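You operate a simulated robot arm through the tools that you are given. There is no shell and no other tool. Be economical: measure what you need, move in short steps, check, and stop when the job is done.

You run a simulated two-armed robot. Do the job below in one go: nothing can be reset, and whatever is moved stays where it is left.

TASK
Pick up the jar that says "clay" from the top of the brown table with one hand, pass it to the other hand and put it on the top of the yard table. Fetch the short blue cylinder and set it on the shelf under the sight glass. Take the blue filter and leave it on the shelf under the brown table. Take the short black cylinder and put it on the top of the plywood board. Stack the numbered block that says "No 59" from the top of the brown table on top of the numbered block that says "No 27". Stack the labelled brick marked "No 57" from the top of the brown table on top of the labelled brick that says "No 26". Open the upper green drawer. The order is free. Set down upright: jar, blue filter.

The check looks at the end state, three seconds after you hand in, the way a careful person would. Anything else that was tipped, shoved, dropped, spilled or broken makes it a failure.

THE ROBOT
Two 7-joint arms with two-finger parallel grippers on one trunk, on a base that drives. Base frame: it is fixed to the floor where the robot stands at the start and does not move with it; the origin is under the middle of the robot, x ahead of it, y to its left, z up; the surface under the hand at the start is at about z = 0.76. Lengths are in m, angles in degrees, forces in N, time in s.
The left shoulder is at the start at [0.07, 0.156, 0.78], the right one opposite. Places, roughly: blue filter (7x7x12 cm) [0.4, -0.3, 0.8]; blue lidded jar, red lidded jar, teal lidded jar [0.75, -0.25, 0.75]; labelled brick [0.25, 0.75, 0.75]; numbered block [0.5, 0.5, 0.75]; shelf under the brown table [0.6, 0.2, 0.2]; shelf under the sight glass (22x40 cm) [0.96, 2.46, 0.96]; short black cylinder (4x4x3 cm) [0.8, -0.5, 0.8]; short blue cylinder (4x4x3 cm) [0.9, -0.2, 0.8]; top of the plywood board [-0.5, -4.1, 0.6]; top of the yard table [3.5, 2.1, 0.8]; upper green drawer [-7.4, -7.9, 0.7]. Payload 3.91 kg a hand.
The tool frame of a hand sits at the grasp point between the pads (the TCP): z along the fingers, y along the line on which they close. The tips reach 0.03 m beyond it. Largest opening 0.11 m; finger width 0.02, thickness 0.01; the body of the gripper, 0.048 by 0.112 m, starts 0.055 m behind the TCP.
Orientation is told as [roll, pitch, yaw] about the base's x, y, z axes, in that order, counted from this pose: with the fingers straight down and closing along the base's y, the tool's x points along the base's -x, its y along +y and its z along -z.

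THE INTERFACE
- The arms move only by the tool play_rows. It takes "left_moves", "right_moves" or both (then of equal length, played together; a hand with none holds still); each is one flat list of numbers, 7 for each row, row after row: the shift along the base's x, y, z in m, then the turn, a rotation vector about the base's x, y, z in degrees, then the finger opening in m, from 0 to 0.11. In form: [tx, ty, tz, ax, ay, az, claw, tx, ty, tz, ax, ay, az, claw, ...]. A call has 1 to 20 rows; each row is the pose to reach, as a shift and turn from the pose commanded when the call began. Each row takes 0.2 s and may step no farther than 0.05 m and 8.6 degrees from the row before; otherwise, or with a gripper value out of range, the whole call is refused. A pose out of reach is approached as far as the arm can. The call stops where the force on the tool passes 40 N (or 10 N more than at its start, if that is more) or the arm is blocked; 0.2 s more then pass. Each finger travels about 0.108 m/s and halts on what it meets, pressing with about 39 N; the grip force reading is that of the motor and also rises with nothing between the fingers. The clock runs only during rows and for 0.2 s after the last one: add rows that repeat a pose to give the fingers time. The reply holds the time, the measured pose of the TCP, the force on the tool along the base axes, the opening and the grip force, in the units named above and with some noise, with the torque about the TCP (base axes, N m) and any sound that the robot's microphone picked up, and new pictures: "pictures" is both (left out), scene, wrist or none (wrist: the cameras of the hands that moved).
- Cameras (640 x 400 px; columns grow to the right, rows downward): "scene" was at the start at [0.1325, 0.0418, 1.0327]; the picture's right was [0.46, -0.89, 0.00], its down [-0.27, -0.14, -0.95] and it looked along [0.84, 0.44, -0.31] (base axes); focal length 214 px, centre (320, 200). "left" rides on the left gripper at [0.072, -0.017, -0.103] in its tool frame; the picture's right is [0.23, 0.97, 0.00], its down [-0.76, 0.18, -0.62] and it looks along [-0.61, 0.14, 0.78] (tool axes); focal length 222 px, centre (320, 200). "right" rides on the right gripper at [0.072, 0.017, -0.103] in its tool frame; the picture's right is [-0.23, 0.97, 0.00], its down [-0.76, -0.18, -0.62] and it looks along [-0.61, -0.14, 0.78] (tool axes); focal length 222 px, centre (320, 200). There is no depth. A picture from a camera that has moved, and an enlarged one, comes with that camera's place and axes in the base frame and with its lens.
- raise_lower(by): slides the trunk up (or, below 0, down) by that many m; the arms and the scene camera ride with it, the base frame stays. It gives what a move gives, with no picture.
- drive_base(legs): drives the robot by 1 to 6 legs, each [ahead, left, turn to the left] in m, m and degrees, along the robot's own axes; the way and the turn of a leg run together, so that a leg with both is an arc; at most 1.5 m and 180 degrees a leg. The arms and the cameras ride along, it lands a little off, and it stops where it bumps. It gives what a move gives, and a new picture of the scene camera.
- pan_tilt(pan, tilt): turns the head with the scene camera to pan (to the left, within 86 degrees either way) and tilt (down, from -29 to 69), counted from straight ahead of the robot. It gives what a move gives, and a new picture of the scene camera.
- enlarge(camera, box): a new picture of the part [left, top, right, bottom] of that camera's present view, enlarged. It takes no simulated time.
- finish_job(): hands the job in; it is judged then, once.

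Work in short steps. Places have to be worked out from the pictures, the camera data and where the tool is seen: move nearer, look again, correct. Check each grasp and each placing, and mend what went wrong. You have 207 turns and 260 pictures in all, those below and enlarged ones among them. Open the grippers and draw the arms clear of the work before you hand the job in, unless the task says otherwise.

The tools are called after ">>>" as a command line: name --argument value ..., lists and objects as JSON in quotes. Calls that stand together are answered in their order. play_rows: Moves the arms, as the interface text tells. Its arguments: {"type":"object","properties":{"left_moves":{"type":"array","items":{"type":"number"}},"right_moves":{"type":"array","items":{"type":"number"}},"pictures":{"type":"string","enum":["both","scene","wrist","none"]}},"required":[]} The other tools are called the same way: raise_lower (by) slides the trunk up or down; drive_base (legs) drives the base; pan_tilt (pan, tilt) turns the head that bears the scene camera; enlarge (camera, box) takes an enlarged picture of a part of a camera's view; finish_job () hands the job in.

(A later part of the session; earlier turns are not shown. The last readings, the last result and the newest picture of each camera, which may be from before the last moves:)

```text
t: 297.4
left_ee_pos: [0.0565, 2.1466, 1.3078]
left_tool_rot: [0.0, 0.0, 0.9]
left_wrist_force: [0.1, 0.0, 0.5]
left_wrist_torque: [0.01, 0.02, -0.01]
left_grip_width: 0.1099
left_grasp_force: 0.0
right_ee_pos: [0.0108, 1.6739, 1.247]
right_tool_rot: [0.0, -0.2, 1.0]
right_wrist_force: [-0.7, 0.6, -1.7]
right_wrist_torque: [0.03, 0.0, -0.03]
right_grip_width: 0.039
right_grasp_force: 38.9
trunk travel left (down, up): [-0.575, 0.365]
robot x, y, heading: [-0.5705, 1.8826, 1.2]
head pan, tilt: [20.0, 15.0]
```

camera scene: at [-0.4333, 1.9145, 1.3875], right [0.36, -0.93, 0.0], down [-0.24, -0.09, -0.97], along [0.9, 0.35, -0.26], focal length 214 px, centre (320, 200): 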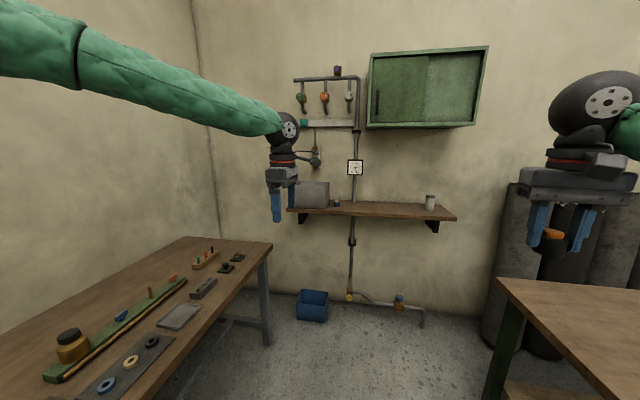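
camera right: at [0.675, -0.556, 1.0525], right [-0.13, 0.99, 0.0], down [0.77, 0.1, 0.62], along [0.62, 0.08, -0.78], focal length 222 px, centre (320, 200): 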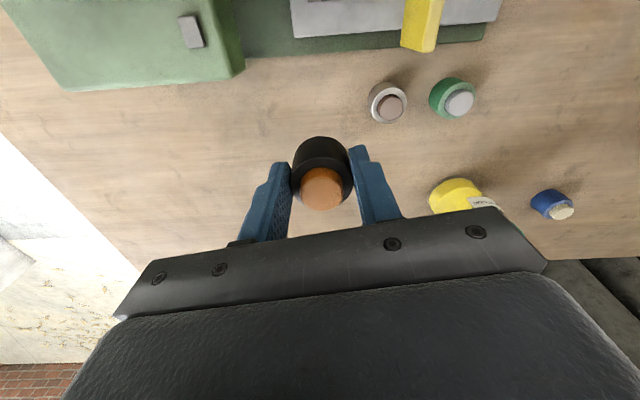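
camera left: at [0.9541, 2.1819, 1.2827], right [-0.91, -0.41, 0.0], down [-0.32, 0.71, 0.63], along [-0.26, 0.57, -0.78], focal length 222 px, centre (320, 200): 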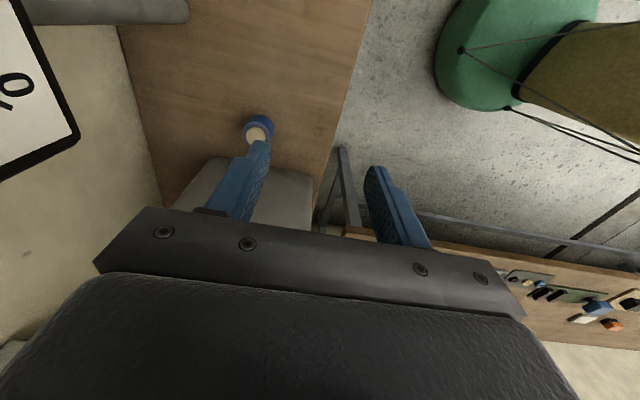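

Now go back to restore the carbon jar.

>>> drive_base --legs '[[-0.08, -1.1, -1], [0, -1.08, 0], [0.25, 0, 0]]'

>>> pan_tilt --pan 15 --tilt 40

```text
t: 309.6
left_ee_pos: [0.2475, -0.0324, 1.3063]
left_tool_rot: [0.0, 0.0, 0.2]
left_wrist_force: [-0.2, -0.5, -0.2]
left_wrist_torque: [0.02, -0.01, -0.02]
left_grip_width: 0.11
left_grasp_force: 0.1
right_ee_pos: [0.1968, -0.5043, 1.2467]
right_tool_rot: [0.0, -0.1, 0.4]
right_wrist_force: [0.0, -0.4, -1.7]
right_wrist_torque: [-0.01, 0.02, 0.0]
right_grip_width: 0.0394
right_grasp_force: 39.1
trunk travel left (down, up): [-0.575, 0.365]
robot x, y, heading: [-0.3829, -0.2909, 0.5]
head pan, tilt: [20.0, 15.0]
camera scene: at [-0.245, -0.2586, 1.3874], right [0.35, -0.94, 0.0], down [-0.24, -0.09, -0.97], along [0.9, 0.34, -0.26], focal length 214 px, centre (320, 200)
```

scene: 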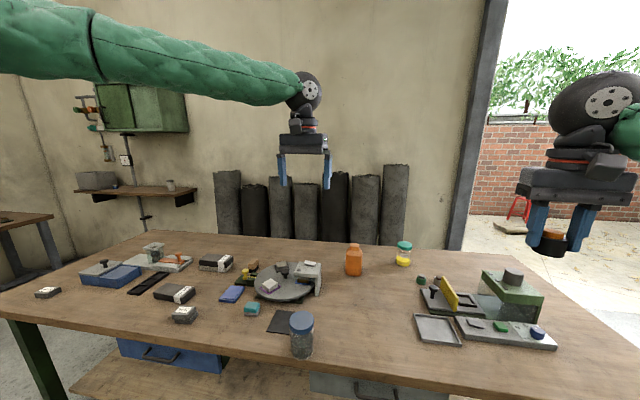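

```text
t: 310.5
left_ee_pos: [0.246, -0.0307, 1.3073]
left_tool_rot: [-0.1, -0.1, 0.4]
left_wrist_force: [-0.4, -1.3, 0.3]
left_wrist_torque: [0.01, 0.01, -0.01]
left_grip_width: 0.11
left_grasp_force: 0.0
right_ee_pos: [0.1943, -0.5049, 1.2467]
right_tool_rot: [0.0, -0.3, 0.4]
right_wrist_force: [-0.1, 0.0, -1.1]
right_wrist_torque: [-0.03, 0.0, -0.03]
right_grip_width: 0.0389
right_grasp_force: 38.7
trunk travel left (down, up): [-0.575, 0.365]
robot x, y, heading: [-0.3835, -0.2908, 0.4]
head pan, tilt: [15.0, 40.0]
camera scene: at [-0.2518, -0.2686, 1.3481], right [0.27, -0.96, 0.0], down [-0.62, -0.17, -0.77], along [0.74, 0.2, -0.64], focal length 214 px, centre (320, 200)
```

scene: 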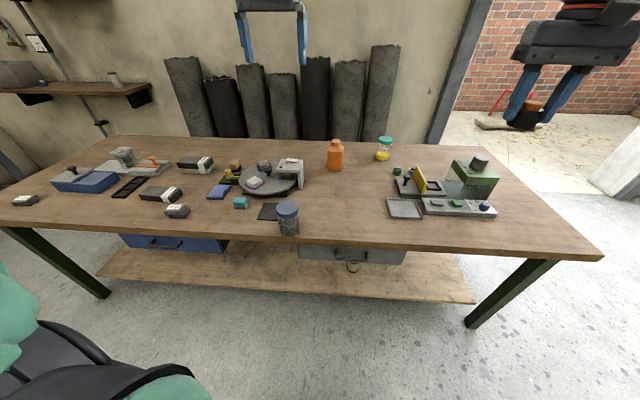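

>>> enlarge --camera "scene" --box '[230, 130, 430, 255]'

>>> play_rows --left_moves '[-0.005, 0, -0.045, 0, 0, 0, 0.11, -0.01, 0, -0.09, 0, 0, 0, 0.11, -0.015, 0, -0.135, 0, 0, 0, 0.11, -0.02, 0, -0.18, 0, 0, 0, 0.11, -0.022, 0, -0.22, 0, 0, 0, 0.11, -0.024, 0, -0.26, 0, 0, 0, 0.11]' --pictures "wrist"

```text
3.20 times, centred on (330, 192) of scene
camera zoom: at [-0.2518, -0.2686, 1.3481], right [0.27, -0.96, 0.0], down [-0.62, -0.17, -0.77], along [0.74, 0.2, -0.64], focal length 686 px, centre (288, 224)
```

zoom: 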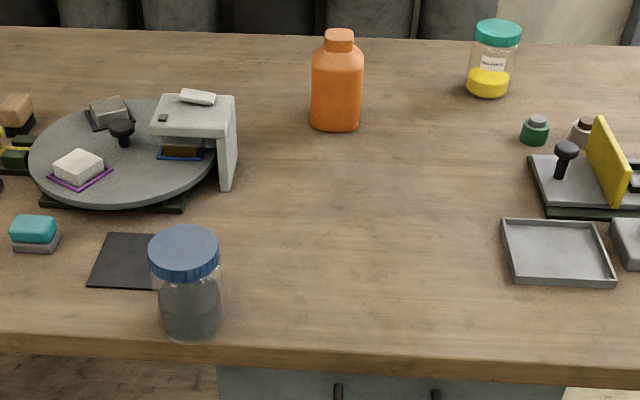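

```text
t: 311.9
left_ee_pos: [0.2228, -0.0307, 1.0455]
left_tool_rot: [0.0, 0.0, 0.4]
left_wrist_force: [0.3, -0.8, -0.2]
left_wrist_torque: [-0.01, -0.01, 0.02]
left_grip_width: 0.11
left_grasp_force: 0.1
right_ee_pos: [0.1963, -0.5039, 1.2462]
right_tool_rot: [0.0, 0.0, 0.4]
right_wrist_force: [-0.1, -0.2, -1.9]
right_wrist_torque: [0.0, 0.01, -0.03]
right_grip_width: 0.0391
right_grasp_force: 39.1
trunk travel left (down, up): [-0.575, 0.365]
robot x, y, heading: [-0.3833, -0.2896, 0.7]
head pan, tilt: [15.0, 40.0]
camera left: at [0.1502, -0.0476, 1.15], right [-0.23, 0.97, 0.0], down [0.76, 0.18, 0.62], along [0.61, 0.15, -0.78], focal length 222 px, centre (320, 200)
```

left: 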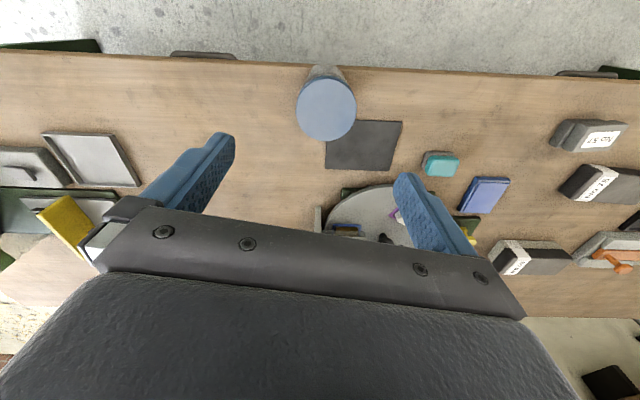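

Carbon jar lid at ≈(0.226,−0.021). Grip it by the lid.

>>> play_rows --left_moves '[0.004, 0.009, -0.04, 0, 0, 0, 0.11, 0.004, 0.01, -0.08, 0, 0, 0, 0.11, 0.004, 0.01, -0.12, 0, 0, 0, 0.11, 0.004, 0.01, -0.15, 0, 0, 0, 0.11, 0.004, 0.01, -0.165, 0, 0, 0, 0.11]' --pictures "wrist"

```text
t: 313.1
left_ee_pos: [0.2267, -0.0213, 0.882]
left_tool_rot: [-0.1, -0.1, 0.4]
left_wrist_force: [-0.4, -0.2, 0.8]
left_wrist_torque: [0.01, -0.02, 0.01]
left_grip_width: 0.1099
left_grasp_force: 0.1
right_ee_pos: [0.1948, -0.5041, 1.2481]
right_tool_rot: [0.1, -0.2, 0.4]
right_wrist_force: [0.7, 0.0, -2.2]
right_wrist_torque: [0.01, 0.03, -0.02]
right_grip_width: 0.0388
right_grasp_force: 39.0
trunk travel left (down, up): [-0.575, 0.365]
robot x, y, heading: [-0.3829, -0.2866, 0.3]
head pan, tilt: [15.0, 40.0]
camera left: at [0.1533, -0.0389, 0.9862], right [-0.23, 0.97, 0.0], down [0.76, 0.18, 0.62], along [0.61, 0.14, -0.78], focal length 222 px, centre (320, 200)
```

left: 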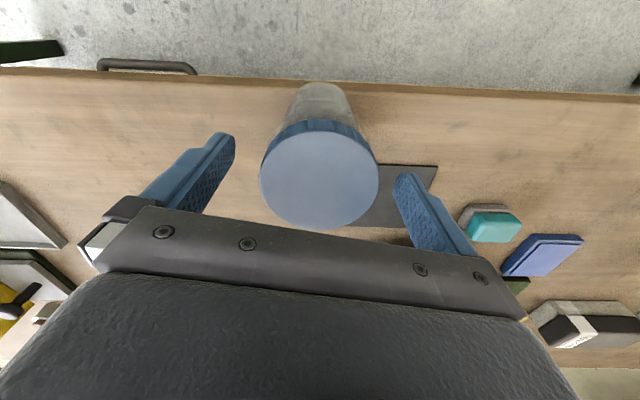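

>>> play_rows --left_moves '[-0.006, -0.002, -0.005, 0, 0, 0, 0.11, -0.006, -0.002, -0.012, 0, 0, 0, 0.11, -0.006, -0.002, -0.012, 0, 0, 0, 0.08, -0.006, -0.002, -0.012, 0, 0, 0, 0.05, -0.006, -0.002, -0.012, 0, 0, 0, 0.05, -0.006, -0.002, 0.01, 0, 0, 0, 0.05, -0.006, -0.002, 0.04, 0, 0, 0, 0.05]' --pictures "both"

```text
t: 314.7
left_ee_pos: [0.22, -0.0247, 0.922]
left_tool_rot: [0.1, -0.1, 0.4]
left_wrist_force: [-0.4, 0.0, -3.2]
left_wrist_torque: [0.01, 0.03, -0.02]
left_grip_width: 0.0747
left_grasp_force: 38.9
right_ee_pos: [0.1943, -0.5054, 1.2469]
right_tool_rot: [0.0, -0.2, 0.3]
right_wrist_force: [0.6, -0.5, -1.7]
right_wrist_torque: [0.01, 0.0, -0.01]
right_grip_width: 0.0392
right_grasp_force: 38.8
trunk travel left (down, up): [-0.575, 0.365]
robot x, y, heading: [-0.3828, -0.2904, 0.4]
head pan, tilt: [15.0, 40.0]
camera scene: at [-0.252, -0.2688, 1.348], right [0.27, -0.96, 0.0], down [-0.62, -0.17, -0.77], along [0.74, 0.2, -0.64], focal length 214 px, centre (320, 200)
camera left: at [0.147, -0.0414, 1.0266], right [-0.23, 0.97, 0.0], down [0.76, 0.18, 0.62], along [0.61, 0.14, -0.78], focal length 222 px, centre (320, 200)
```

scene: 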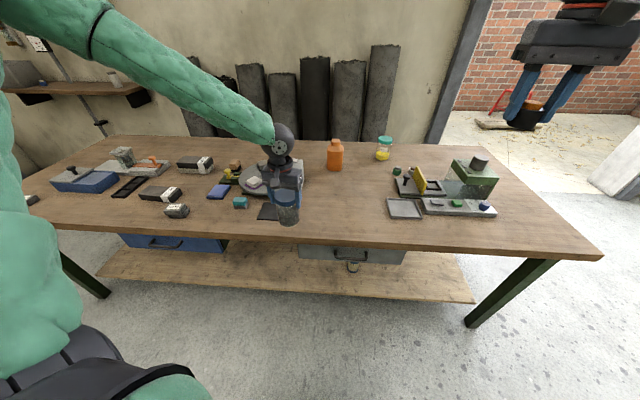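
left: 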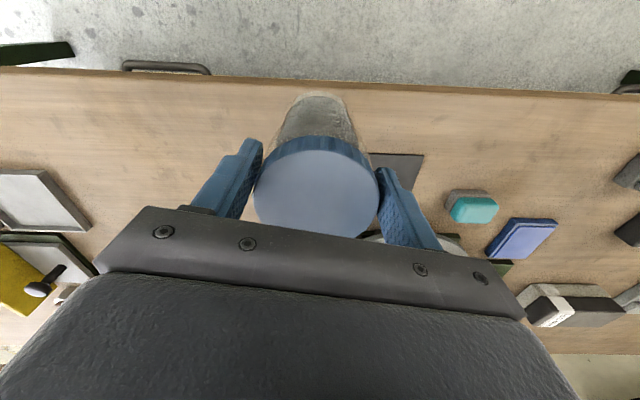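

Carry it back to its original place (0.415,−0.118).

>>> play_rows --left_moves '[0.02, -0.01, 0.02, 0, 0, 0, 0.05, 0.06, -0.03, 0.03, 0, 0, 0, 0.05, 0.1, -0.05, 0.03, 0, 0, 0, 0.05, 0.14, -0.07, 0.03, 0, 0, 0, 0.05, 0.18, -0.085, 0.03, 0, 0, 0, 0.05, 0.195, -0.0935, 0.02, 0, 0, 0, 0.05, 0.195, -0.0935, -0.015, 0, 0, 0, 0.05, 0.195, -0.0935, -0.035, 0, 0, 0, 0.05, 0.195, -0.0935, -0.045, 0, 0, 0, 0.05, 0.195, -0.0935, -0.049, 0, 0, 0, 0.05]' --pictures "scene"

```text
t: 316.9
left_ee_pos: [0.4089, -0.1108, 0.8773]
left_tool_rot: [0.0, -0.1, 0.5]
left_wrist_force: [-0.1, -0.1, -2.8]
left_wrist_torque: [0.04, 0.03, 0.0]
left_grip_width: 0.0748
left_grasp_force: 39.0
left hand out of reach, approached as far as the arm can: row 8, 9, 10
right_ee_pos: [0.196, -0.5036, 1.2486]
right_tool_rot: [-0.1, -0.1, 0.4]
right_wrist_force: [0.1, -0.5, -1.7]
right_wrist_torque: [0.01, 0.02, -0.01]
right_grip_width: 0.0391
right_grasp_force: 39.2
trunk travel left (down, up): [-0.575, 0.365]
robot x, y, heading: [-0.3823, -0.2926, 0.2]
head pan, tilt: [15.0, 40.0]
camera scene: at [-0.2509, -0.2687, 1.3478], right [0.27, -0.96, 0.0], down [-0.62, -0.17, -0.77], along [0.74, 0.2, -0.64], focal length 214 px, centre (320, 200)
```

scene: 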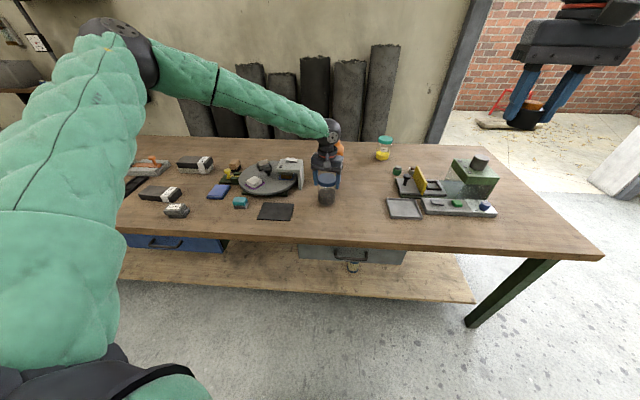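

Within a centimetre of the original place. Lower the last 7 mm with the trunk.

>>> raise_lower --by -0.008

```text
t: 317.5
left_ee_pos: [0.4102, -0.1129, 0.8697]
left_tool_rot: [0.0, -0.2, 0.4]
left_wrist_force: [0.2, 0.2, 5.9]
left_wrist_torque: [-0.1, 0.16, 0.01]
left_grip_width: 0.0749
left_grasp_force: 38.7
right_ee_pos: [0.1947, -0.5032, 1.2402]
right_tool_rot: [0.0, -0.2, 0.4]
right_wrist_force: [-0.9, -0.3, -1.5]
right_wrist_torque: [-0.01, 0.04, -0.03]
right_grip_width: 0.0393
right_grasp_force: 38.9
trunk travel left (down, up): [-0.567, 0.373]
robot x, y, heading: [-0.382, -0.2881, 0.5]
head pan, tilt: [15.0, 40.0]
```

Contact. Release and lift clear.

>>> play_rows --left_moves '[0, 0, 0, 0, 0, 0, 0.09, 0, 0, 0, 0, 0, 0, 0.11, 0, 0, 0, 0, 0, 0, 0.11, 0, 0, 0.035, 0, 0, 0, 0.11, 0, 0, 0.075, 0, 0, 0, 0.11, 0, 0, 0.115, 0, 0, 0, 0.11, -0.02, 0.01, 0.155, 0, 0, 0, 0.11, -0.04, 0.02, 0.195, 0, 0, 0, 0.11, -0.06, 0.03, 0.235, 0, 0, 0, 0.11, -0.08, 0.04, 0.27, 0, 0, 0, 0.11, -0.1, 0.05, 0.3, 0, 0, 0, 0.11, -0.12, 0.07, 0.33, 0, 0, 0, 0.11]' --pictures "scene"

>>> enlarge --camera "scene" --box '[160, 120, 520, 345]'

```text
t: 320.1
left_ee_pos: [0.2879, -0.0405, 1.201]
left_tool_rot: [-0.1, -0.1, 0.3]
left_wrist_force: [-0.1, 0.6, -0.1]
left_wrist_torque: [-0.01, 0.0, 0.02]
left_grip_width: 0.11
left_grasp_force: 0.1
right_ee_pos: [0.1923, -0.5034, 1.241]
right_tool_rot: [0.1, -0.4, 0.2]
right_wrist_force: [-0.4, 0.0, -1.3]
right_wrist_torque: [0.0, 0.0, -0.02]
right_grip_width: 0.0392
right_grasp_force: 39.1
trunk travel left (down, up): [-0.567, 0.373]
robot x, y, heading: [-0.3867, -0.2881, 0.4]
head pan, tilt: [15.0, 40.0]
camera scene: at [-0.2534, -0.268, 1.3401], right [0.27, -0.96, 0.0], down [-0.62, -0.17, -0.77], along [0.74, 0.2, -0.64], focal length 214 px, centre (320, 200)
```

scene: 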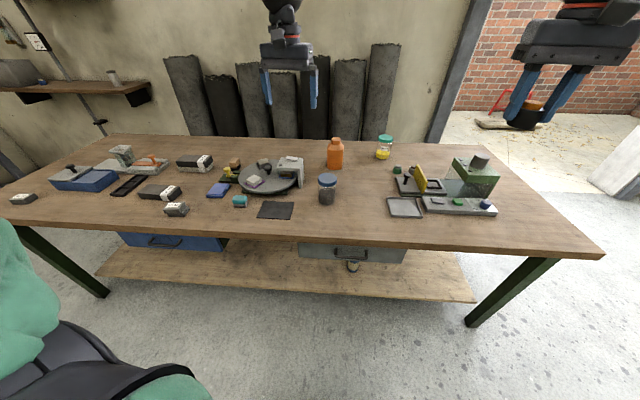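

```text
1.78 times, centred on (340, 232) of scene
camera zoom: at [-0.2534, -0.268, 1.3401], right [0.27, -0.96, 0.0], down [-0.62, -0.17, -0.77], along [0.74, 0.2, -0.64], focal length 381 px, centre (284, 142)
```

zoom: 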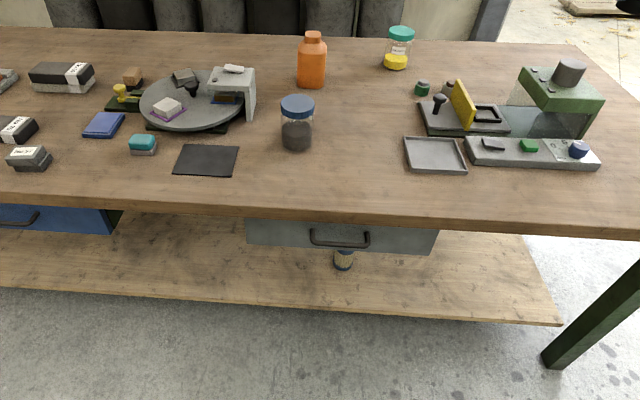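

The jar is back in place, upright. Now the black cylinder: back out, turn right to face the plywood board and look.

>>> drive_base --legs '[[-1.1, 0, 0], [0, 0, -90]]'

>>> pan_tilt --pan 0 --tilt 20

```text
t: 329.5
left_ee_pos: [-1.2258, -0.9747, 1.1995]
left_tool_rot: [0.0, -0.1, -90.2]
left_wrist_force: [0.3, 0.6, 0.1]
left_wrist_torque: [0.01, 0.0, 0.02]
left_grip_width: 0.1099
left_grasp_force: 0.1
right_ee_pos: [-1.6882, -0.8749, 1.2379]
right_tool_rot: [0.1, -0.2, -90.2]
right_wrist_force: [0.6, -0.4, -1.7]
right_wrist_torque: [0.03, 0.0, 0.02]
right_grip_width: 0.0389
right_grasp_force: 39.3
trunk travel left (down, up): [-0.567, 0.373]
robot x, y, heading: [-1.4668, -0.2981, -90.3]
head pan, tilt: [15.0, 40.0]
camera scene: at [-1.4478, -0.4328, 1.3399], right [-0.97, -0.26, 0.0], down [-0.16, 0.62, -0.77], along [0.2, -0.74, -0.64], focal length 214 px, centre (320, 200)
```

scene: 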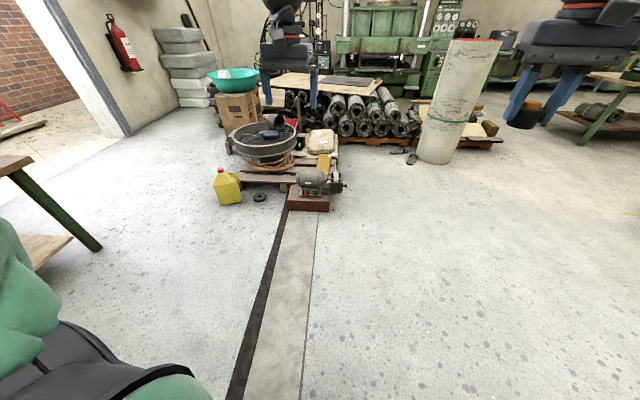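

```text
t: 330.3
left_ee_pos: [-1.2268, -0.9748, 1.2003]
left_tool_rot: [-0.1, -0.1, -90.2]
left_wrist_force: [0.0, 0.4, -0.6]
left_wrist_torque: [0.0, 0.03, -0.02]
left_grip_width: 0.11
left_grasp_force: 0.0
right_ee_pos: [-1.688, -0.8744, 1.2372]
right_tool_rot: [0.0, -0.3, -90.2]
right_wrist_force: [-0.1, 0.6, -2.1]
right_wrist_torque: [-0.01, 0.02, 0.02]
right_grip_width: 0.0391
right_grasp_force: 38.9
trunk travel left (down, up): [-0.567, 0.373]
robot x, y, heading: [-1.4719, -0.3003, -90.3]
head pan, tilt: [0.0, 20.0]
camera scene: at [-1.4695, -0.4437, 1.3713], right [-1.0, 0.0, 0.0], down [0.0, 0.34, -0.94], along [0.0, -0.94, -0.34], focal length 214 px, centre (320, 200)
```

scene: 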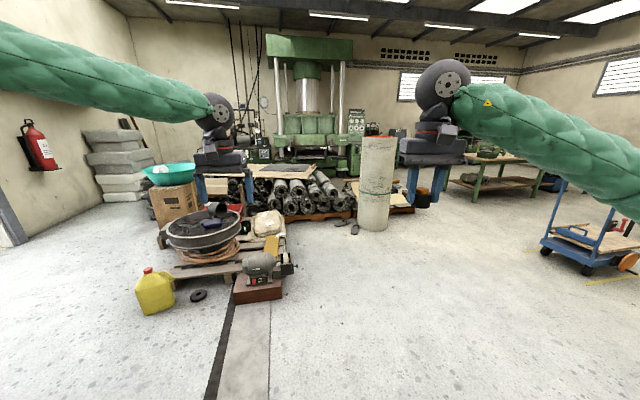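

The can stands upright. The board (z≈0.6) lies at x −1.25…0.3, y −3.4…−4.5, reachable from its right front corner. Drive closer between the grinder and the post, turned to heading −45°.

>>> drive_base --legs '[[1.3, -0.14, 0], [0, 0, 45]]'

>>> pan_tilt --pan -25 --tilt 35

```text
t: 338.9
left_ee_pos: [-0.9594, -1.9003, 1.2003]
left_tool_rot: [-0.2, -0.1, -44.8]
left_wrist_force: [0.4, -0.7, -0.4]
left_wrist_torque: [-0.01, -0.03, 0.02]
left_grip_width: 0.1099
left_grasp_force: 0.1
right_ee_pos: [-1.3552, -2.1582, 1.24]
right_tool_rot: [0.0, -0.3, -45.0]
right_wrist_force: [-0.5, -0.1, -1.9]
right_wrist_torque: [0.02, 0.02, 0.01]
right_grip_width: 0.039
right_grasp_force: 38.6
trunk travel left (down, up): [-0.567, 0.373]
robot x, y, heading: [-1.6134, -1.5967, -44.6]
head pan, tilt: [0.0, 20.0]
camera scene: at [-1.5095, -1.7001, 1.3713], right [-0.7, -0.71, 0.0], down [-0.24, 0.24, -0.94], along [0.67, -0.66, -0.34], focal length 214 px, centre (320, 200)
```

scene: 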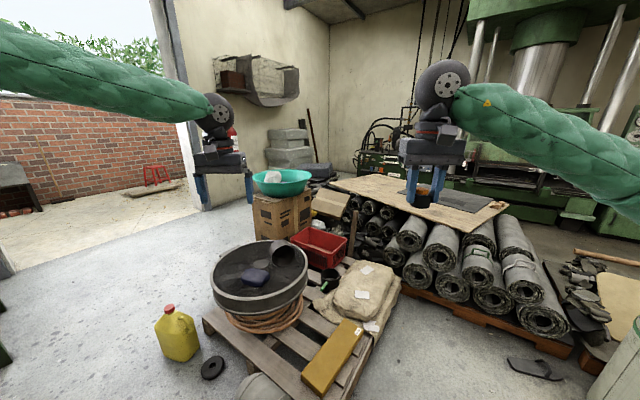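

```text
t: 339.8
left_ee_pos: [-0.9608, -1.8998, 1.2001]
left_tool_rot: [0.0, 0.0, -45.0]
left_wrist_force: [0.2, 0.0, -0.3]
left_wrist_torque: [0.01, -0.02, 0.01]
left_grip_width: 0.1102
left_grasp_force: 0.1
right_ee_pos: [-1.3568, -2.1592, 1.2394]
right_tool_rot: [0.1, -0.2, -44.8]
right_wrist_force: [0.0, -0.4, -2.5]
right_wrist_torque: [0.03, 0.01, 0.03]
right_grip_width: 0.0391
right_grasp_force: 39.0
trunk travel left (down, up): [-0.567, 0.373]
robot x, y, heading: [-1.6082, -1.5965, -45.0]
head pan, tilt: [-25.0, 35.0]
camera scene: at [-1.5454, -1.7175, 1.3475], right [-0.94, -0.35, 0.0], down [-0.2, 0.54, -0.82], along [0.28, -0.77, -0.57], focal length 214 px, centre (320, 200)
```

scene: 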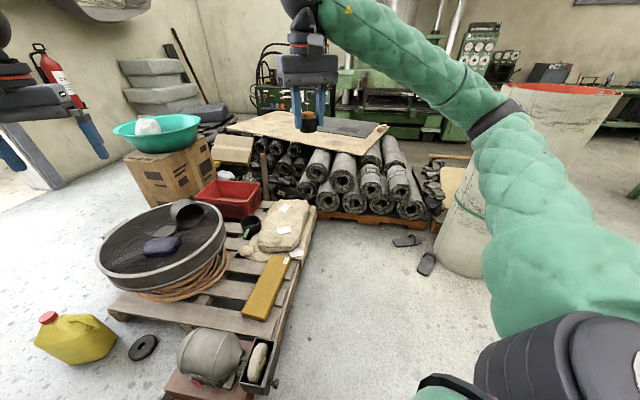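

Target on the board's free front-right strip ≈(−1.03,−3.65). I check the strip, then drive in two small legs.

>>> enlarge --camera "scene" --box '[210, 90, 410, 215]'

>>> drive_base --legs '[[0.566, -0.495, 0]]'

```text
3.20 times, centred on (310, 152) of scene
camera zoom: at [-1.5454, -1.7175, 1.3475], right [-0.94, -0.35, 0.0], down [-0.2, 0.54, -0.82], along [0.28, -0.77, -0.57], focal length 686 px, centre (352, 352)
```

zoom: 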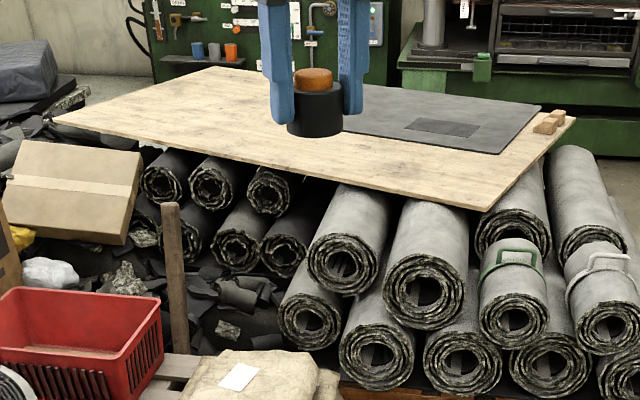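

```text
t: 343.9
left_ee_pos: [-0.9046, -2.6512, 1.1992]
left_tool_rot: [-0.1, 0.0, -44.5]
left_wrist_force: [0.3, 0.6, 0.2]
left_wrist_torque: [0.04, -0.01, -0.02]
left_grip_width: 0.11
left_grasp_force: 0.1
right_ee_pos: [-1.2991, -2.9129, 1.2396]
right_tool_rot: [0.0, -0.1, -44.7]
right_wrist_force: [-1.0, -0.5, -1.7]
right_wrist_torque: [0.05, -0.01, 0.0]
right_grip_width: 0.0391
right_grasp_force: 38.8
trunk travel left (down, up): [-0.567, 0.373]
robot x, y, heading: [-1.5566, -2.3493, -44.4]
head pan, tilt: [-25.0, 35.0]
camera scene: at [-1.4905, -2.4719, 1.3474], right [-0.94, -0.35, 0.0], down [-0.2, 0.54, -0.82], along [0.29, -0.77, -0.57], focal length 214 px, centre (320, 200)
```

scene: 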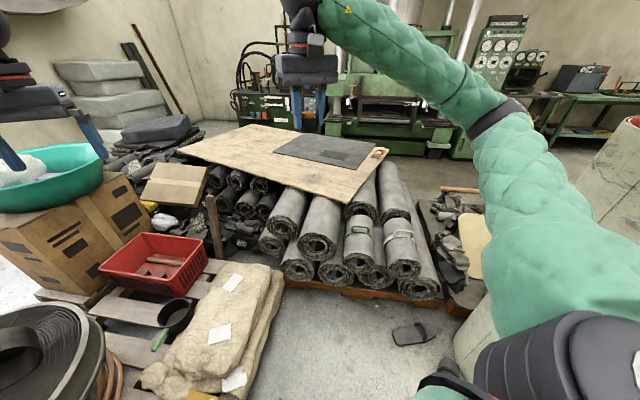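

The ply strip in front of the mat is free. Drive the last half metre.

>>> drive_base --legs '[[0.44, -0.268, 0]]'

>>> pan_tilt --pan -15 --tilt 40

```text
t: 346.9
left_ee_pos: [-0.7786, -3.1487, 1.1993]
left_tool_rot: [0.1, 0.0, -44.5]
left_wrist_force: [0.4, -0.3, -0.7]
left_wrist_torque: [0.05, -0.01, 0.01]
left_grip_width: 0.1099
left_grasp_force: 0.1
right_ee_pos: [-1.1722, -3.4098, 1.2386]
right_tool_rot: [0.0, -0.1, -44.5]
right_wrist_force: [-0.4, 0.5, -1.9]
right_wrist_torque: [0.01, 0.03, 0.0]
right_grip_width: 0.0392
right_grasp_force: 39.1
trunk travel left (down, up): [-0.567, 0.373]
robot x, y, heading: [-1.4313, -2.8488, -44.8]
head pan, tilt: [-25.0, 35.0]
camera scene: at [-1.3639, -2.969, 1.3474], right [-0.94, -0.35, 0.0], down [-0.2, 0.54, -0.82], along [0.29, -0.77, -0.57], focal length 214 px, centre (320, 200)
```

scene: 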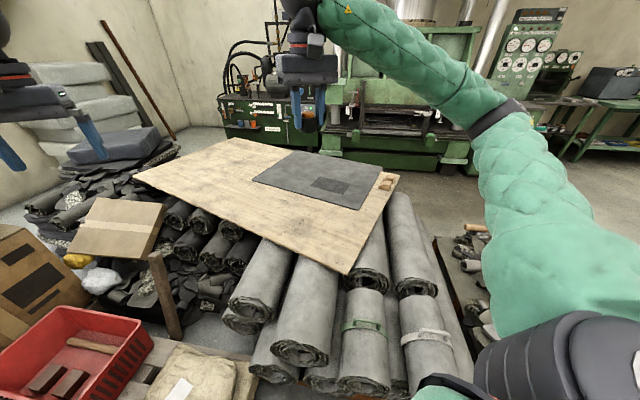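

```text
t: 347.6
left_ee_pos: [-0.7776, -3.1485, 1.2001]
left_tool_rot: [0.1, -0.2, -44.5]
left_wrist_force: [-0.4, 0.7, -0.1]
left_wrist_torque: [0.03, 0.02, 0.01]
left_grip_width: 0.1104
left_grasp_force: 0.1
right_ee_pos: [-1.1726, -3.4081, 1.2395]
right_tool_rot: [0.0, -0.1, -44.5]
right_wrist_force: [0.0, 0.2, -1.4]
right_wrist_torque: [0.0, 0.0, 0.0]
right_grip_width: 0.0392
right_grasp_force: 39.5
trunk travel left (down, up): [-0.567, 0.373]
robot x, y, heading: [-1.4283, -2.8483, -44.4]
head pan, tilt: [-15.0, 40.0]
camera scene: at [-1.3519, -2.959, 1.34], right [-0.86, -0.51, 0.0], down [-0.33, 0.55, -0.77], along [0.39, -0.66, -0.64], focal length 214 px, centre (320, 200)
```

scene: 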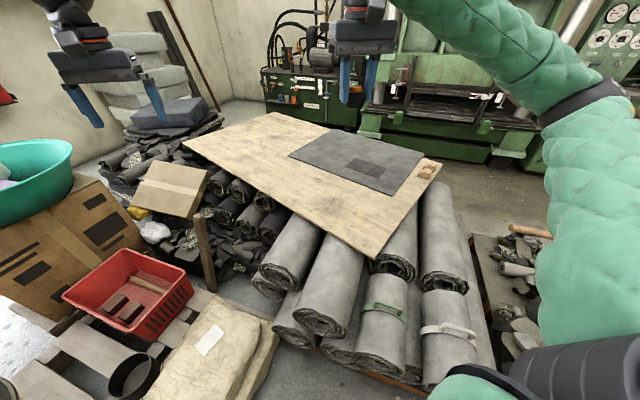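

Bring the cylinder over (−1.03,−3.64), down to z≈0.75.

>>> play_rows --right_moves '[0.012, -0.0193, -0.04, 0, 0, 0, 0.02, 0.024, -0.0386, -0.08, 0, 0, 0, 0.02, 0.036, -0.058, -0.12, 0, 0, 0, 0.02, 0.048, -0.0772, -0.16, 0, 0, 0, 0.02, 0.06, -0.0965, -0.2, 0, 0, 0, 0.02, 0.072, -0.116, -0.24, 0, 0, 0, 0.02, 0.084, -0.135, -0.28, 0, 0, 0, 0.02, 0.096, -0.1545, -0.32, 0, 0, 0, 0.02, 0.108, -0.174, -0.36, 0, 0, 0, 0.02, 0.12, -0.193, -0.4, 0, 0, 0, 0.02, 0.132, -0.212, -0.44, 0, 0, 0, 0.02, 0.143, -0.232, -0.48, 0, 0, 0, 0.02]' --pictures "both"

```text
t: 350.2
left_ee_pos: [-0.7777, -3.1486, 1.1989]
left_tool_rot: [0.0, 0.1, -44.6]
left_wrist_force: [0.2, 0.1, -0.1]
left_wrist_torque: [0.01, 0.05, 0.02]
left_grip_width: 0.1102
left_grasp_force: 0.0
right_ee_pos: [-1.0289, -3.6408, 0.7573]
right_tool_rot: [0.0, -0.1, -44.5]
right_wrist_force: [-0.2, -0.3, -2.5]
right_wrist_torque: [0.0, 0.02, -0.01]
right_grip_width: 0.0391
right_grasp_force: 38.5
trunk travel left (down, up): [-0.567, 0.373]
robot x, y, heading: [-1.4326, -2.8467, -44.3]
head pan, tilt: [-15.0, 40.0]
camera scene: at [-1.3512, -2.96, 1.3398], right [-0.86, -0.51, 0.0], down [-0.33, 0.55, -0.77], along [0.39, -0.66, -0.64], focal length 214 px, centre (320, 200)
camera right: at [-1.071, -3.5781, 0.8615], right [0.84, 0.54, 0.0], down [0.42, -0.66, 0.62], along [0.33, -0.53, -0.78], focal length 222 px, centre (320, 200)
```

scene: 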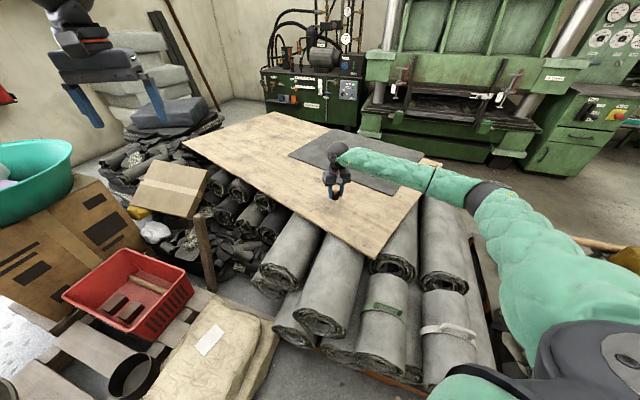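
right: 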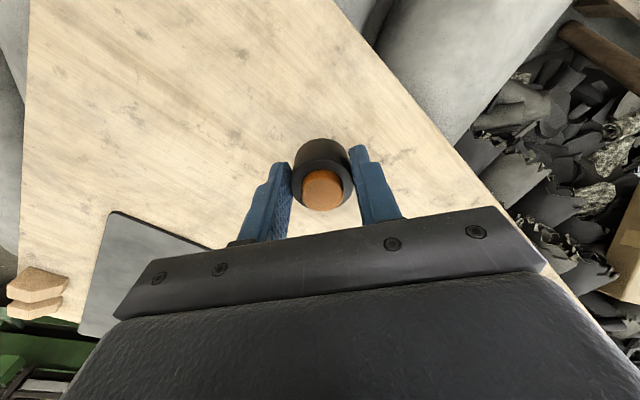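

Over bare plywood. Lower until contact.

>>> play_rows --right_moves '[0, 0, -0.035, 0, 0, 0, 0.02, 0, 0, -0.07, 0, 0, 0, 0.02, 0, 0, -0.09, 0, 0, 0, 0.02, 0, 0, -0.1, 0, 0, 0, 0.02]' --pictures "wrist"

```text
t: 351.2
left_ee_pos: [-0.777, -3.1461, 1.1994]
left_tool_rot: [0.0, 0.0, -44.6]
left_wrist_force: [-0.8, -0.4, -0.2]
left_wrist_torque: [-0.01, 0.01, 0.01]
left_grip_width: 0.11
left_grasp_force: 0.1
right_ee_pos: [-1.0299, -3.6408, 0.6594]
right_tool_rot: [0.1, -0.3, -44.5]
right_wrist_force: [-0.3, -1.1, -1.8]
right_wrist_torque: [0.02, -0.02, 0.02]
right_grip_width: 0.0389
right_grasp_force: 39.1
trunk travel left (down, up): [-0.567, 0.373]
robot x, y, heading: [-1.4317, -2.8473, -44.1]
head pan, tilt: [-15.0, 40.0]
camera right: at [-1.0709, -3.5781, 0.7626], right [0.84, 0.53, 0.0], down [0.42, -0.66, 0.63], along [0.34, -0.53, -0.78], focal length 222 px, centre (320, 200)
```

right: 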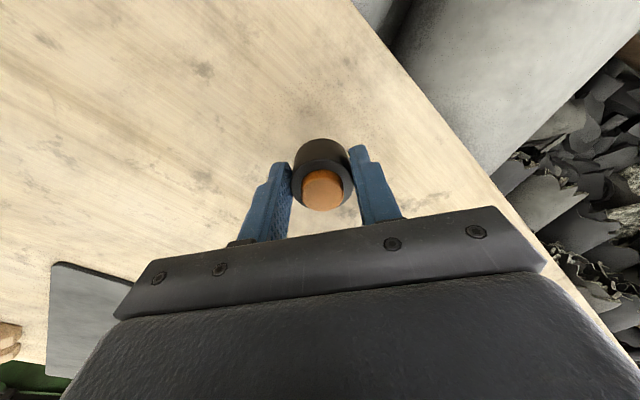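

>>> play_rows --right_moves '[0, 0, -0.008, 0, 0, 0, 0.02, 0, 0, -0.014, 0, 0, 0, 0.02, 0, 0, -0.019, 0, 0, 0, 0.02, 0, 0, -0.023, 0, 0, 0, 0.02]' --pictures "none"

```text
t: 352.2
left_ee_pos: [-0.7776, -3.1473, 1.2]
left_tool_rot: [0.0, -0.2, -44.5]
left_wrist_force: [0.2, 0.2, -0.1]
left_wrist_torque: [0.02, 0.02, -0.01]
left_grip_width: 0.11
left_grasp_force: 0.1
right_ee_pos: [-1.029, -3.6401, 0.637]
right_tool_rot: [0.0, -0.1, -44.6]
right_wrist_force: [0.2, 1.1, -1.6]
right_wrist_torque: [0.02, 0.02, -0.02]
right_grip_width: 0.0391
right_grasp_force: 38.8
trunk travel left (down, up): [-0.567, 0.373]
robot x, y, heading: [-1.4294, -2.8507, -44.5]
head pan, tilt: [-15.0, 40.0]
```

>>> play_rows --right_moves '[0, 0, -0.004, 0, 0, 0, 0.02, 0, 0, -0.008, 0, 0, 0, 0.02, 0, 0, -0.012, 0, 0, 0, 0.02, 0, 0, -0.015, 0, 0, 0, 0.02]' --pictures "wrist"

```text
t: 353.2
left_ee_pos: [-0.7789, -3.1456, 1.2014]
left_tool_rot: [-0.1, -0.1, -44.5]
left_wrist_force: [-0.5, 0.3, 1.1]
left_wrist_torque: [-0.01, -0.02, -0.03]
left_grip_width: 0.11
left_grasp_force: 0.0
right_ee_pos: [-1.028, -3.6397, 0.6244]
right_tool_rot: [0.1, -0.4, -44.6]
right_wrist_force: [-3.9, 0.8, 18.5]
right_wrist_torque: [-0.35, -0.11, -0.03]
right_grip_width: 0.039
right_grasp_force: 39.1
trunk travel left (down, up): [-0.567, 0.373]
robot x, y, heading: [-1.4291, -2.8487, -44.3]
head pan, tilt: [-15.0, 40.0]
camera right: at [-1.0707, -3.5775, 0.7279], right [0.85, 0.53, 0.0], down [0.41, -0.66, 0.63], along [0.34, -0.53, -0.78], focal length 222 px, centre (320, 200)
```

right: 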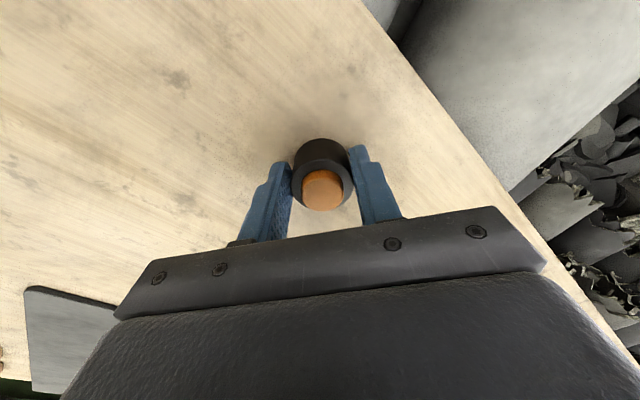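

Contact (≈20 N). Ease up 2 mm, open and lift away.

>>> play_rows --right_moves '[0, 0, 0.002, 0, 0, 0, 0.02, 0, 0, 0.002, 0, 0, 0, 0.06, 0, 0, 0.002, 0, 0, 0, 0.08, 0, 0, 0.03, 0, 0, 0, 0.08, 0, 0, 0.07, 0, 0, 0, 0.08, 0, 0, 0.11, 0, 0, 0, 0.08, -0.01, 0.02, 0.15, 0, 0, 0, 0.08, -0.02, 0.04, 0.19, 0, 0, 0, 0.08, -0.04, 0.06, 0.23, 0, 0, 0, 0.08, -0.06, 0.09, 0.26, 0, 0, 0, 0.08, -0.07, 0.11, 0.3, 0, 0, 0, 0.08, -0.09, 0.14, 0.33, 0, 0, 0, 0.08, -0.11, 0.17, 0.36, 0, 0, 0, 0.08, -0.13, 0.2, 0.39, 0, 0, 0, 0.08, -0.15, 0.22, 0.42, 0, 0, 0, 0.08]' --pictures "both"

```text
t: 356.4
left_ee_pos: [-0.7777, -3.1467, 1.1997]
left_tool_rot: [0.0, -0.1, -44.6]
left_wrist_force: [-0.5, -0.1, 1.0]
left_wrist_torque: [0.01, 0.02, -0.02]
left_grip_width: 0.1098
left_grasp_force: 0.1
right_ee_pos: [-1.1793, -3.4204, 1.0432]
right_tool_rot: [0.1, -0.1, -44.5]
right_wrist_force: [0.0, 0.6, -0.5]
right_wrist_torque: [-0.03, 0.01, 0.02]
right_grip_width: 0.08
right_grasp_force: 0.1
trunk travel left (down, up): [-0.567, 0.373]
robot x, y, heading: [-1.4304, -2.8508, -44.3]
head pan, tilt: [-15.0, 40.0]
camera scene: at [-1.3521, -2.9584, 1.34], right [-0.86, -0.51, 0.0], down [-0.33, 0.55, -0.77], along [0.39, -0.66, -0.64], focal length 214 px, centre (320, 200)
camera right: at [-1.2209, -3.3585, 1.1461], right [0.85, 0.53, 0.0], down [0.42, -0.66, 0.63], along [0.34, -0.53, -0.78], focal length 222 px, centre (320, 200)
```

scene: 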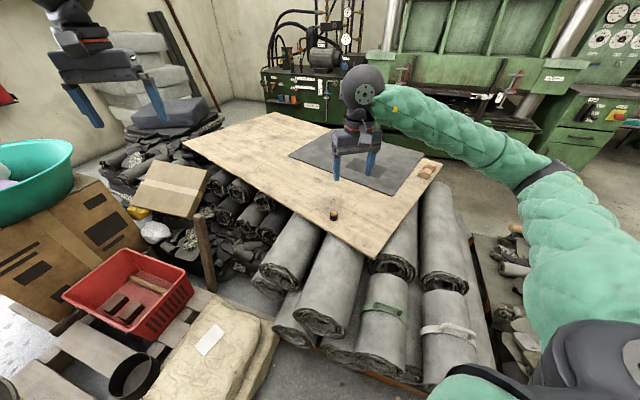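
right: 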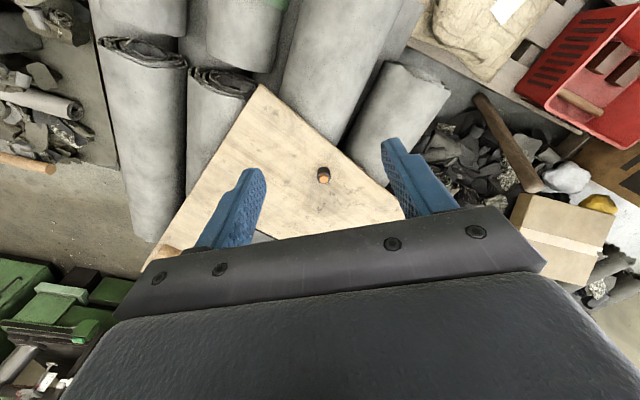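

The black cylinder stands on the board. Raise the right hand, back out the same way and turn to face −x, toward the green drawers.

>>> play_rows --right_moves '[0, 0, 0.045, 0, 0, 0, 0.08, 0, 0, 0.09, 0, 0, 0, 0.06, 0, 0, 0.135, 0, 0, 0, 0.04, 0, 0, 0.18, 0, 0, 0, 0.04]' --pictures "none"

>>> drive_base --legs '[[-0.44, 0.268, 0], [-0.566, 0.495, 0], [0, 0, -130]]'

>>> pan_tilt --pan 30 --tilt 10

```text
t: 357.4
left_ee_pos: [-0.7773, -3.1469, 1.2001]
left_tool_rot: [0.0, -0.2, -44.5]
left_wrist_force: [-0.9, 0.0, -0.2]
left_wrist_torque: [0.0, -0.02, -0.01]
left_grip_width: 0.1101
left_grasp_force: 0.0
right_ee_pos: [-1.1788, -3.4195, 1.2229]
right_tool_rot: [0.1, -0.1, -44.6]
right_wrist_force: [-0.1, 0.2, -0.7]
right_wrist_torque: [-0.03, 0.02, 0.02]
right_grip_width: 0.0402
right_grasp_force: 0.0
trunk travel left (down, up): [-0.567, 0.373]
robot x, y, heading: [-1.4323, -2.8502, -44.6]
head pan, tilt: [-15.0, 40.0]
```

```text
t: 369.5
left_ee_pos: [-2.2589, -1.9083, 1.2003]
left_tool_rot: [0.0, -0.1, -174.2]
left_wrist_force: [0.0, 0.9, 0.5]
left_wrist_torque: [0.03, 0.01, 0.05]
left_grip_width: 0.11
left_grasp_force: 0.0
right_ee_pos: [-2.2138, -1.4228, 1.2231]
right_tool_rot: [0.1, -0.2, -174.1]
right_wrist_force: [0.7, -0.7, 0.4]
right_wrist_torque: [0.05, 0.0, -0.02]
right_grip_width: 0.04
right_grasp_force: 0.0
trunk travel left (down, up): [-0.567, 0.373]
robot x, y, heading: [-1.6109, -1.5957, -174.1]
head pan, tilt: [-15.0, 40.0]
camera scene: at [-1.7479, -1.5876, 1.3399], right [0.16, 0.99, 0.0], down [0.64, -0.1, -0.77], along [-0.76, 0.12, -0.64], focal length 214 px, centre (320, 200)
```

scene: 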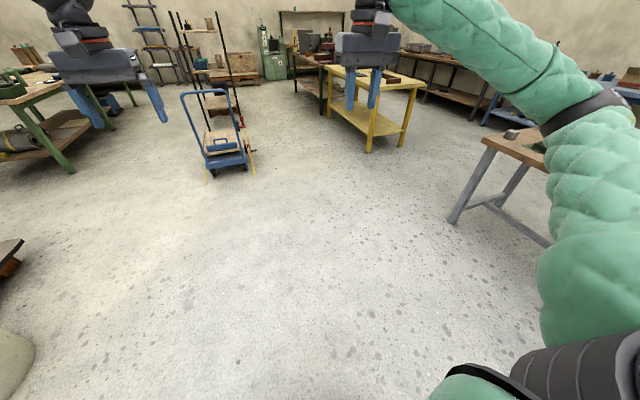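

```text
t: 370.6
left_ee_pos: [-2.2585, -1.9071, 1.1999]
left_tool_rot: [0.0, 0.0, -174.1]
left_wrist_force: [-1.0, -0.4, -0.1]
left_wrist_torque: [-0.02, 0.05, 0.0]
left_grip_width: 0.1101
left_grasp_force: 0.1
right_ee_pos: [-2.2131, -1.4229, 1.2206]
right_tool_rot: [0.1, -0.2, -174.1]
right_wrist_force: [-0.9, -0.4, 0.1]
right_wrist_torque: [-0.01, -0.01, -0.01]
right_grip_width: 0.0401
right_grasp_force: 0.1
trunk travel left (down, up): [-0.567, 0.373]
robot x, y, heading: [-1.6158, -1.5944, -173.6]
head pan, tilt: [30.0, 10.0]
camera scene: at [-1.7392, -1.6557, 1.3876], right [-0.59, 0.81, 0.0], down [0.14, 0.1, -0.98], along [-0.8, -0.58, -0.17], focal length 214 px, centre (320, 200)
```

scene: 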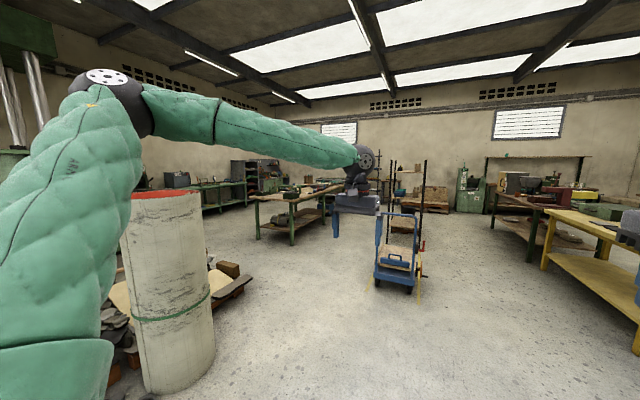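

I enlarge the far area where the green drawers should be.

>>> enlarge --camera "scene" --box '[180, 140, 480, 260]'

```text
2.13 times, centred on (330, 200) of scene
camera zoom: at [-1.7392, -1.6557, 1.3876], right [-0.59, 0.81, 0.0], down [0.14, 0.1, -0.98], along [-0.8, -0.58, -0.17], focal length 458 px, centre (299, 200)
```

zoom: 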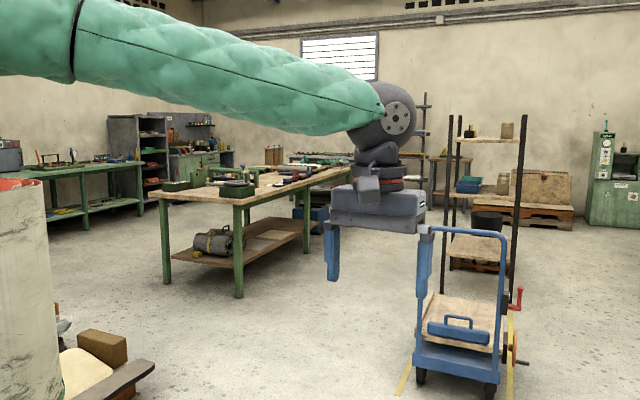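

The green bench with drawers is in the far corner beyond the green-legged table. I drive round: first past the post, then along the table's left side.

>>> drive_base --legs '[[1.349, 0.452, 0], [0, 0, 63.6], [1.384, 0.291, 0]]'

>>> pan_tilt --pan -20 --tilt 15

```text
t: 385.1
left_ee_pos: [-3.0992, -3.9508, 1.1955]
left_tool_rot: [-0.3, 0.2, -111.1]
left_wrist_force: [0.8, -1.7, -1.3]
left_wrist_torque: [0.15, 0.02, 0.0]
left_grip_width: 0.1099
left_grasp_force: 0.0
right_ee_pos: [-3.5097, -3.6922, 1.2208]
right_tool_rot: [-0.2, 0.0, -111.0]
right_wrist_force: [0.8, -2.1, 0.1]
right_wrist_torque: [0.13, 0.04, 0.0]
right_grip_width: 0.0402
right_grasp_force: 0.1
trunk travel left (down, up): [-0.567, 0.373]
robot x, y, heading: [-3.0869, -3.2287, -111.1]
head pan, tilt: [30.0, 10.0]
stopped in leg 3: the robot was blocked; the commanded pose is now the measured one
camera scene: at [-3.0894, -3.3777, 1.3864], right [-0.99, -0.16, 0.0], down [-0.03, 0.18, -0.98], along [0.16, -0.97, -0.18], focal length 214 px, centre (320, 200)
```

scene: 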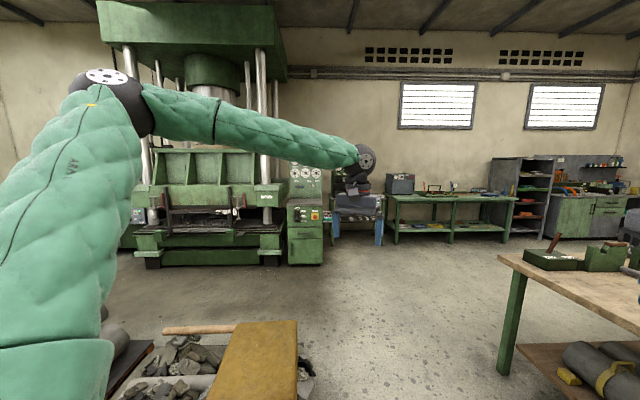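

```text
t: 386.3
left_ee_pos: [-3.1047, -3.9424, 1.2023]
left_tool_rot: [0.1, -0.5, -111.2]
left_wrist_force: [-0.8, 0.6, 0.1]
left_wrist_torque: [-0.01, -0.03, -0.01]
left_grip_width: 0.1104
left_grasp_force: 0.0
right_ee_pos: [-3.5149, -3.6826, 1.2245]
right_tool_rot: [0.1, -0.5, -111.3]
right_wrist_force: [0.4, 0.5, 0.1]
right_wrist_torque: [0.01, -0.01, 0.0]
right_grip_width: 0.0399
right_grasp_force: 0.1
trunk travel left (down, up): [-0.567, 0.373]
robot x, y, heading: [-3.0896, -3.226, -111.0]
head pan, tilt: [-20.0, 15.0]
camera scene: at [-3.17, -3.3465, 1.3795], right [-0.76, 0.66, 0.0], down [0.17, 0.2, -0.97], along [-0.63, -0.73, -0.26], focal length 214 px, centre (320, 200)
```

scene: 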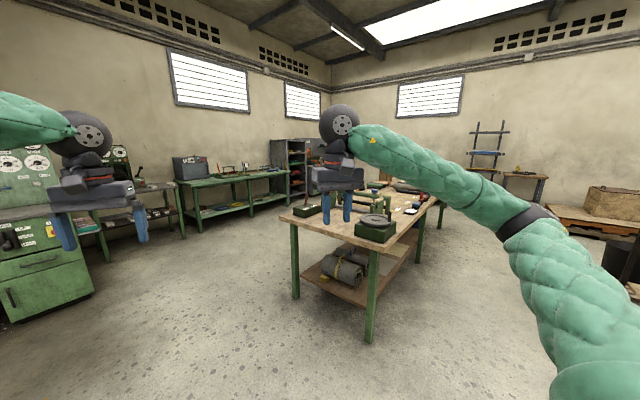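

I bumped something low — the scrap pallet's tip at about (−2.94,−3.43). Back off to the right and look at it.

>>> drive_base --legs '[[-0.12, -0.35, 0]]'

>>> pan_tilt --pan 25 --tilt 55

```text
t: 388.7
left_ee_pos: [-3.389, -3.7049, 1.2023]
left_tool_rot: [0.1, -0.3, -111.0]
left_wrist_force: [-0.1, -0.6, 0.5]
left_wrist_torque: [-0.01, -0.03, 0.01]
left_grip_width: 0.11
left_grasp_force: 0.0
right_ee_pos: [-3.8006, -3.4463, 1.2239]
right_tool_rot: [0.2, -0.5, -111.1]
right_wrist_force: [-0.1, -0.1, -1.2]
right_wrist_torque: [-0.02, -0.02, 0.06]
right_grip_width: 0.04
right_grasp_force: 0.0
trunk travel left (down, up): [-0.567, 0.373]
robot x, y, heading: [-3.3757, -2.9891, -110.8]
head pan, tilt: [-20.0, 15.0]
camera scene: at [-3.4563, -3.1083, 1.3795], right [-0.76, 0.65, 0.0], down [0.17, 0.2, -0.97], along [-0.63, -0.73, -0.26], focal length 214 px, centre (320, 200)
```

scene: 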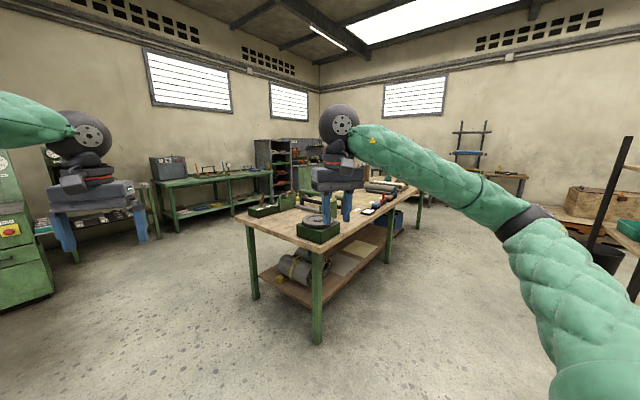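

```text
t: 389.8
left_ee_pos: [-3.388, -3.7043, 1.2017]
left_tool_rot: [0.2, -0.2, -111.0]
left_wrist_force: [-0.3, -0.2, 0.1]
left_wrist_torque: [-0.02, 0.01, -0.03]
left_grip_width: 0.1099
left_grasp_force: 0.1
right_ee_pos: [-3.8008, -3.4463, 1.225]
right_tool_rot: [0.2, -0.5, -111.2]
right_wrist_force: [0.8, 0.9, 0.1]
right_wrist_torque: [0.03, -0.02, 0.01]
right_grip_width: 0.04
right_grasp_force: 0.0
trunk travel left (down, up): [-0.567, 0.373]
robot x, y, heading: [-3.3783, -2.9879, -110.7]
head pan, tilt: [25.0, 55.0]
camera scene: at [-3.3896, -3.11, 1.3193], right [-1.0, -0.07, 0.0], down [-0.06, 0.82, -0.57], along [0.04, -0.57, -0.82], focal length 214 px, centre (320, 200)
```

scene: 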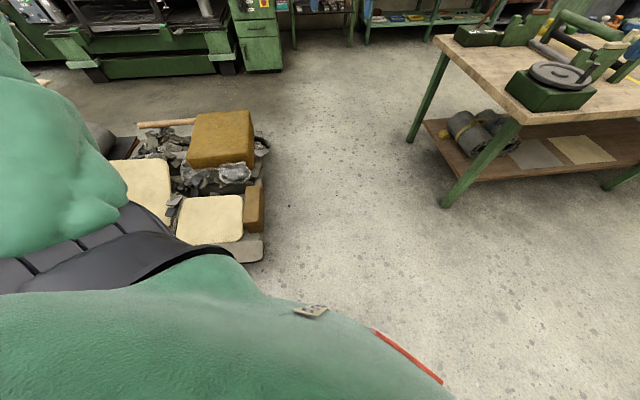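

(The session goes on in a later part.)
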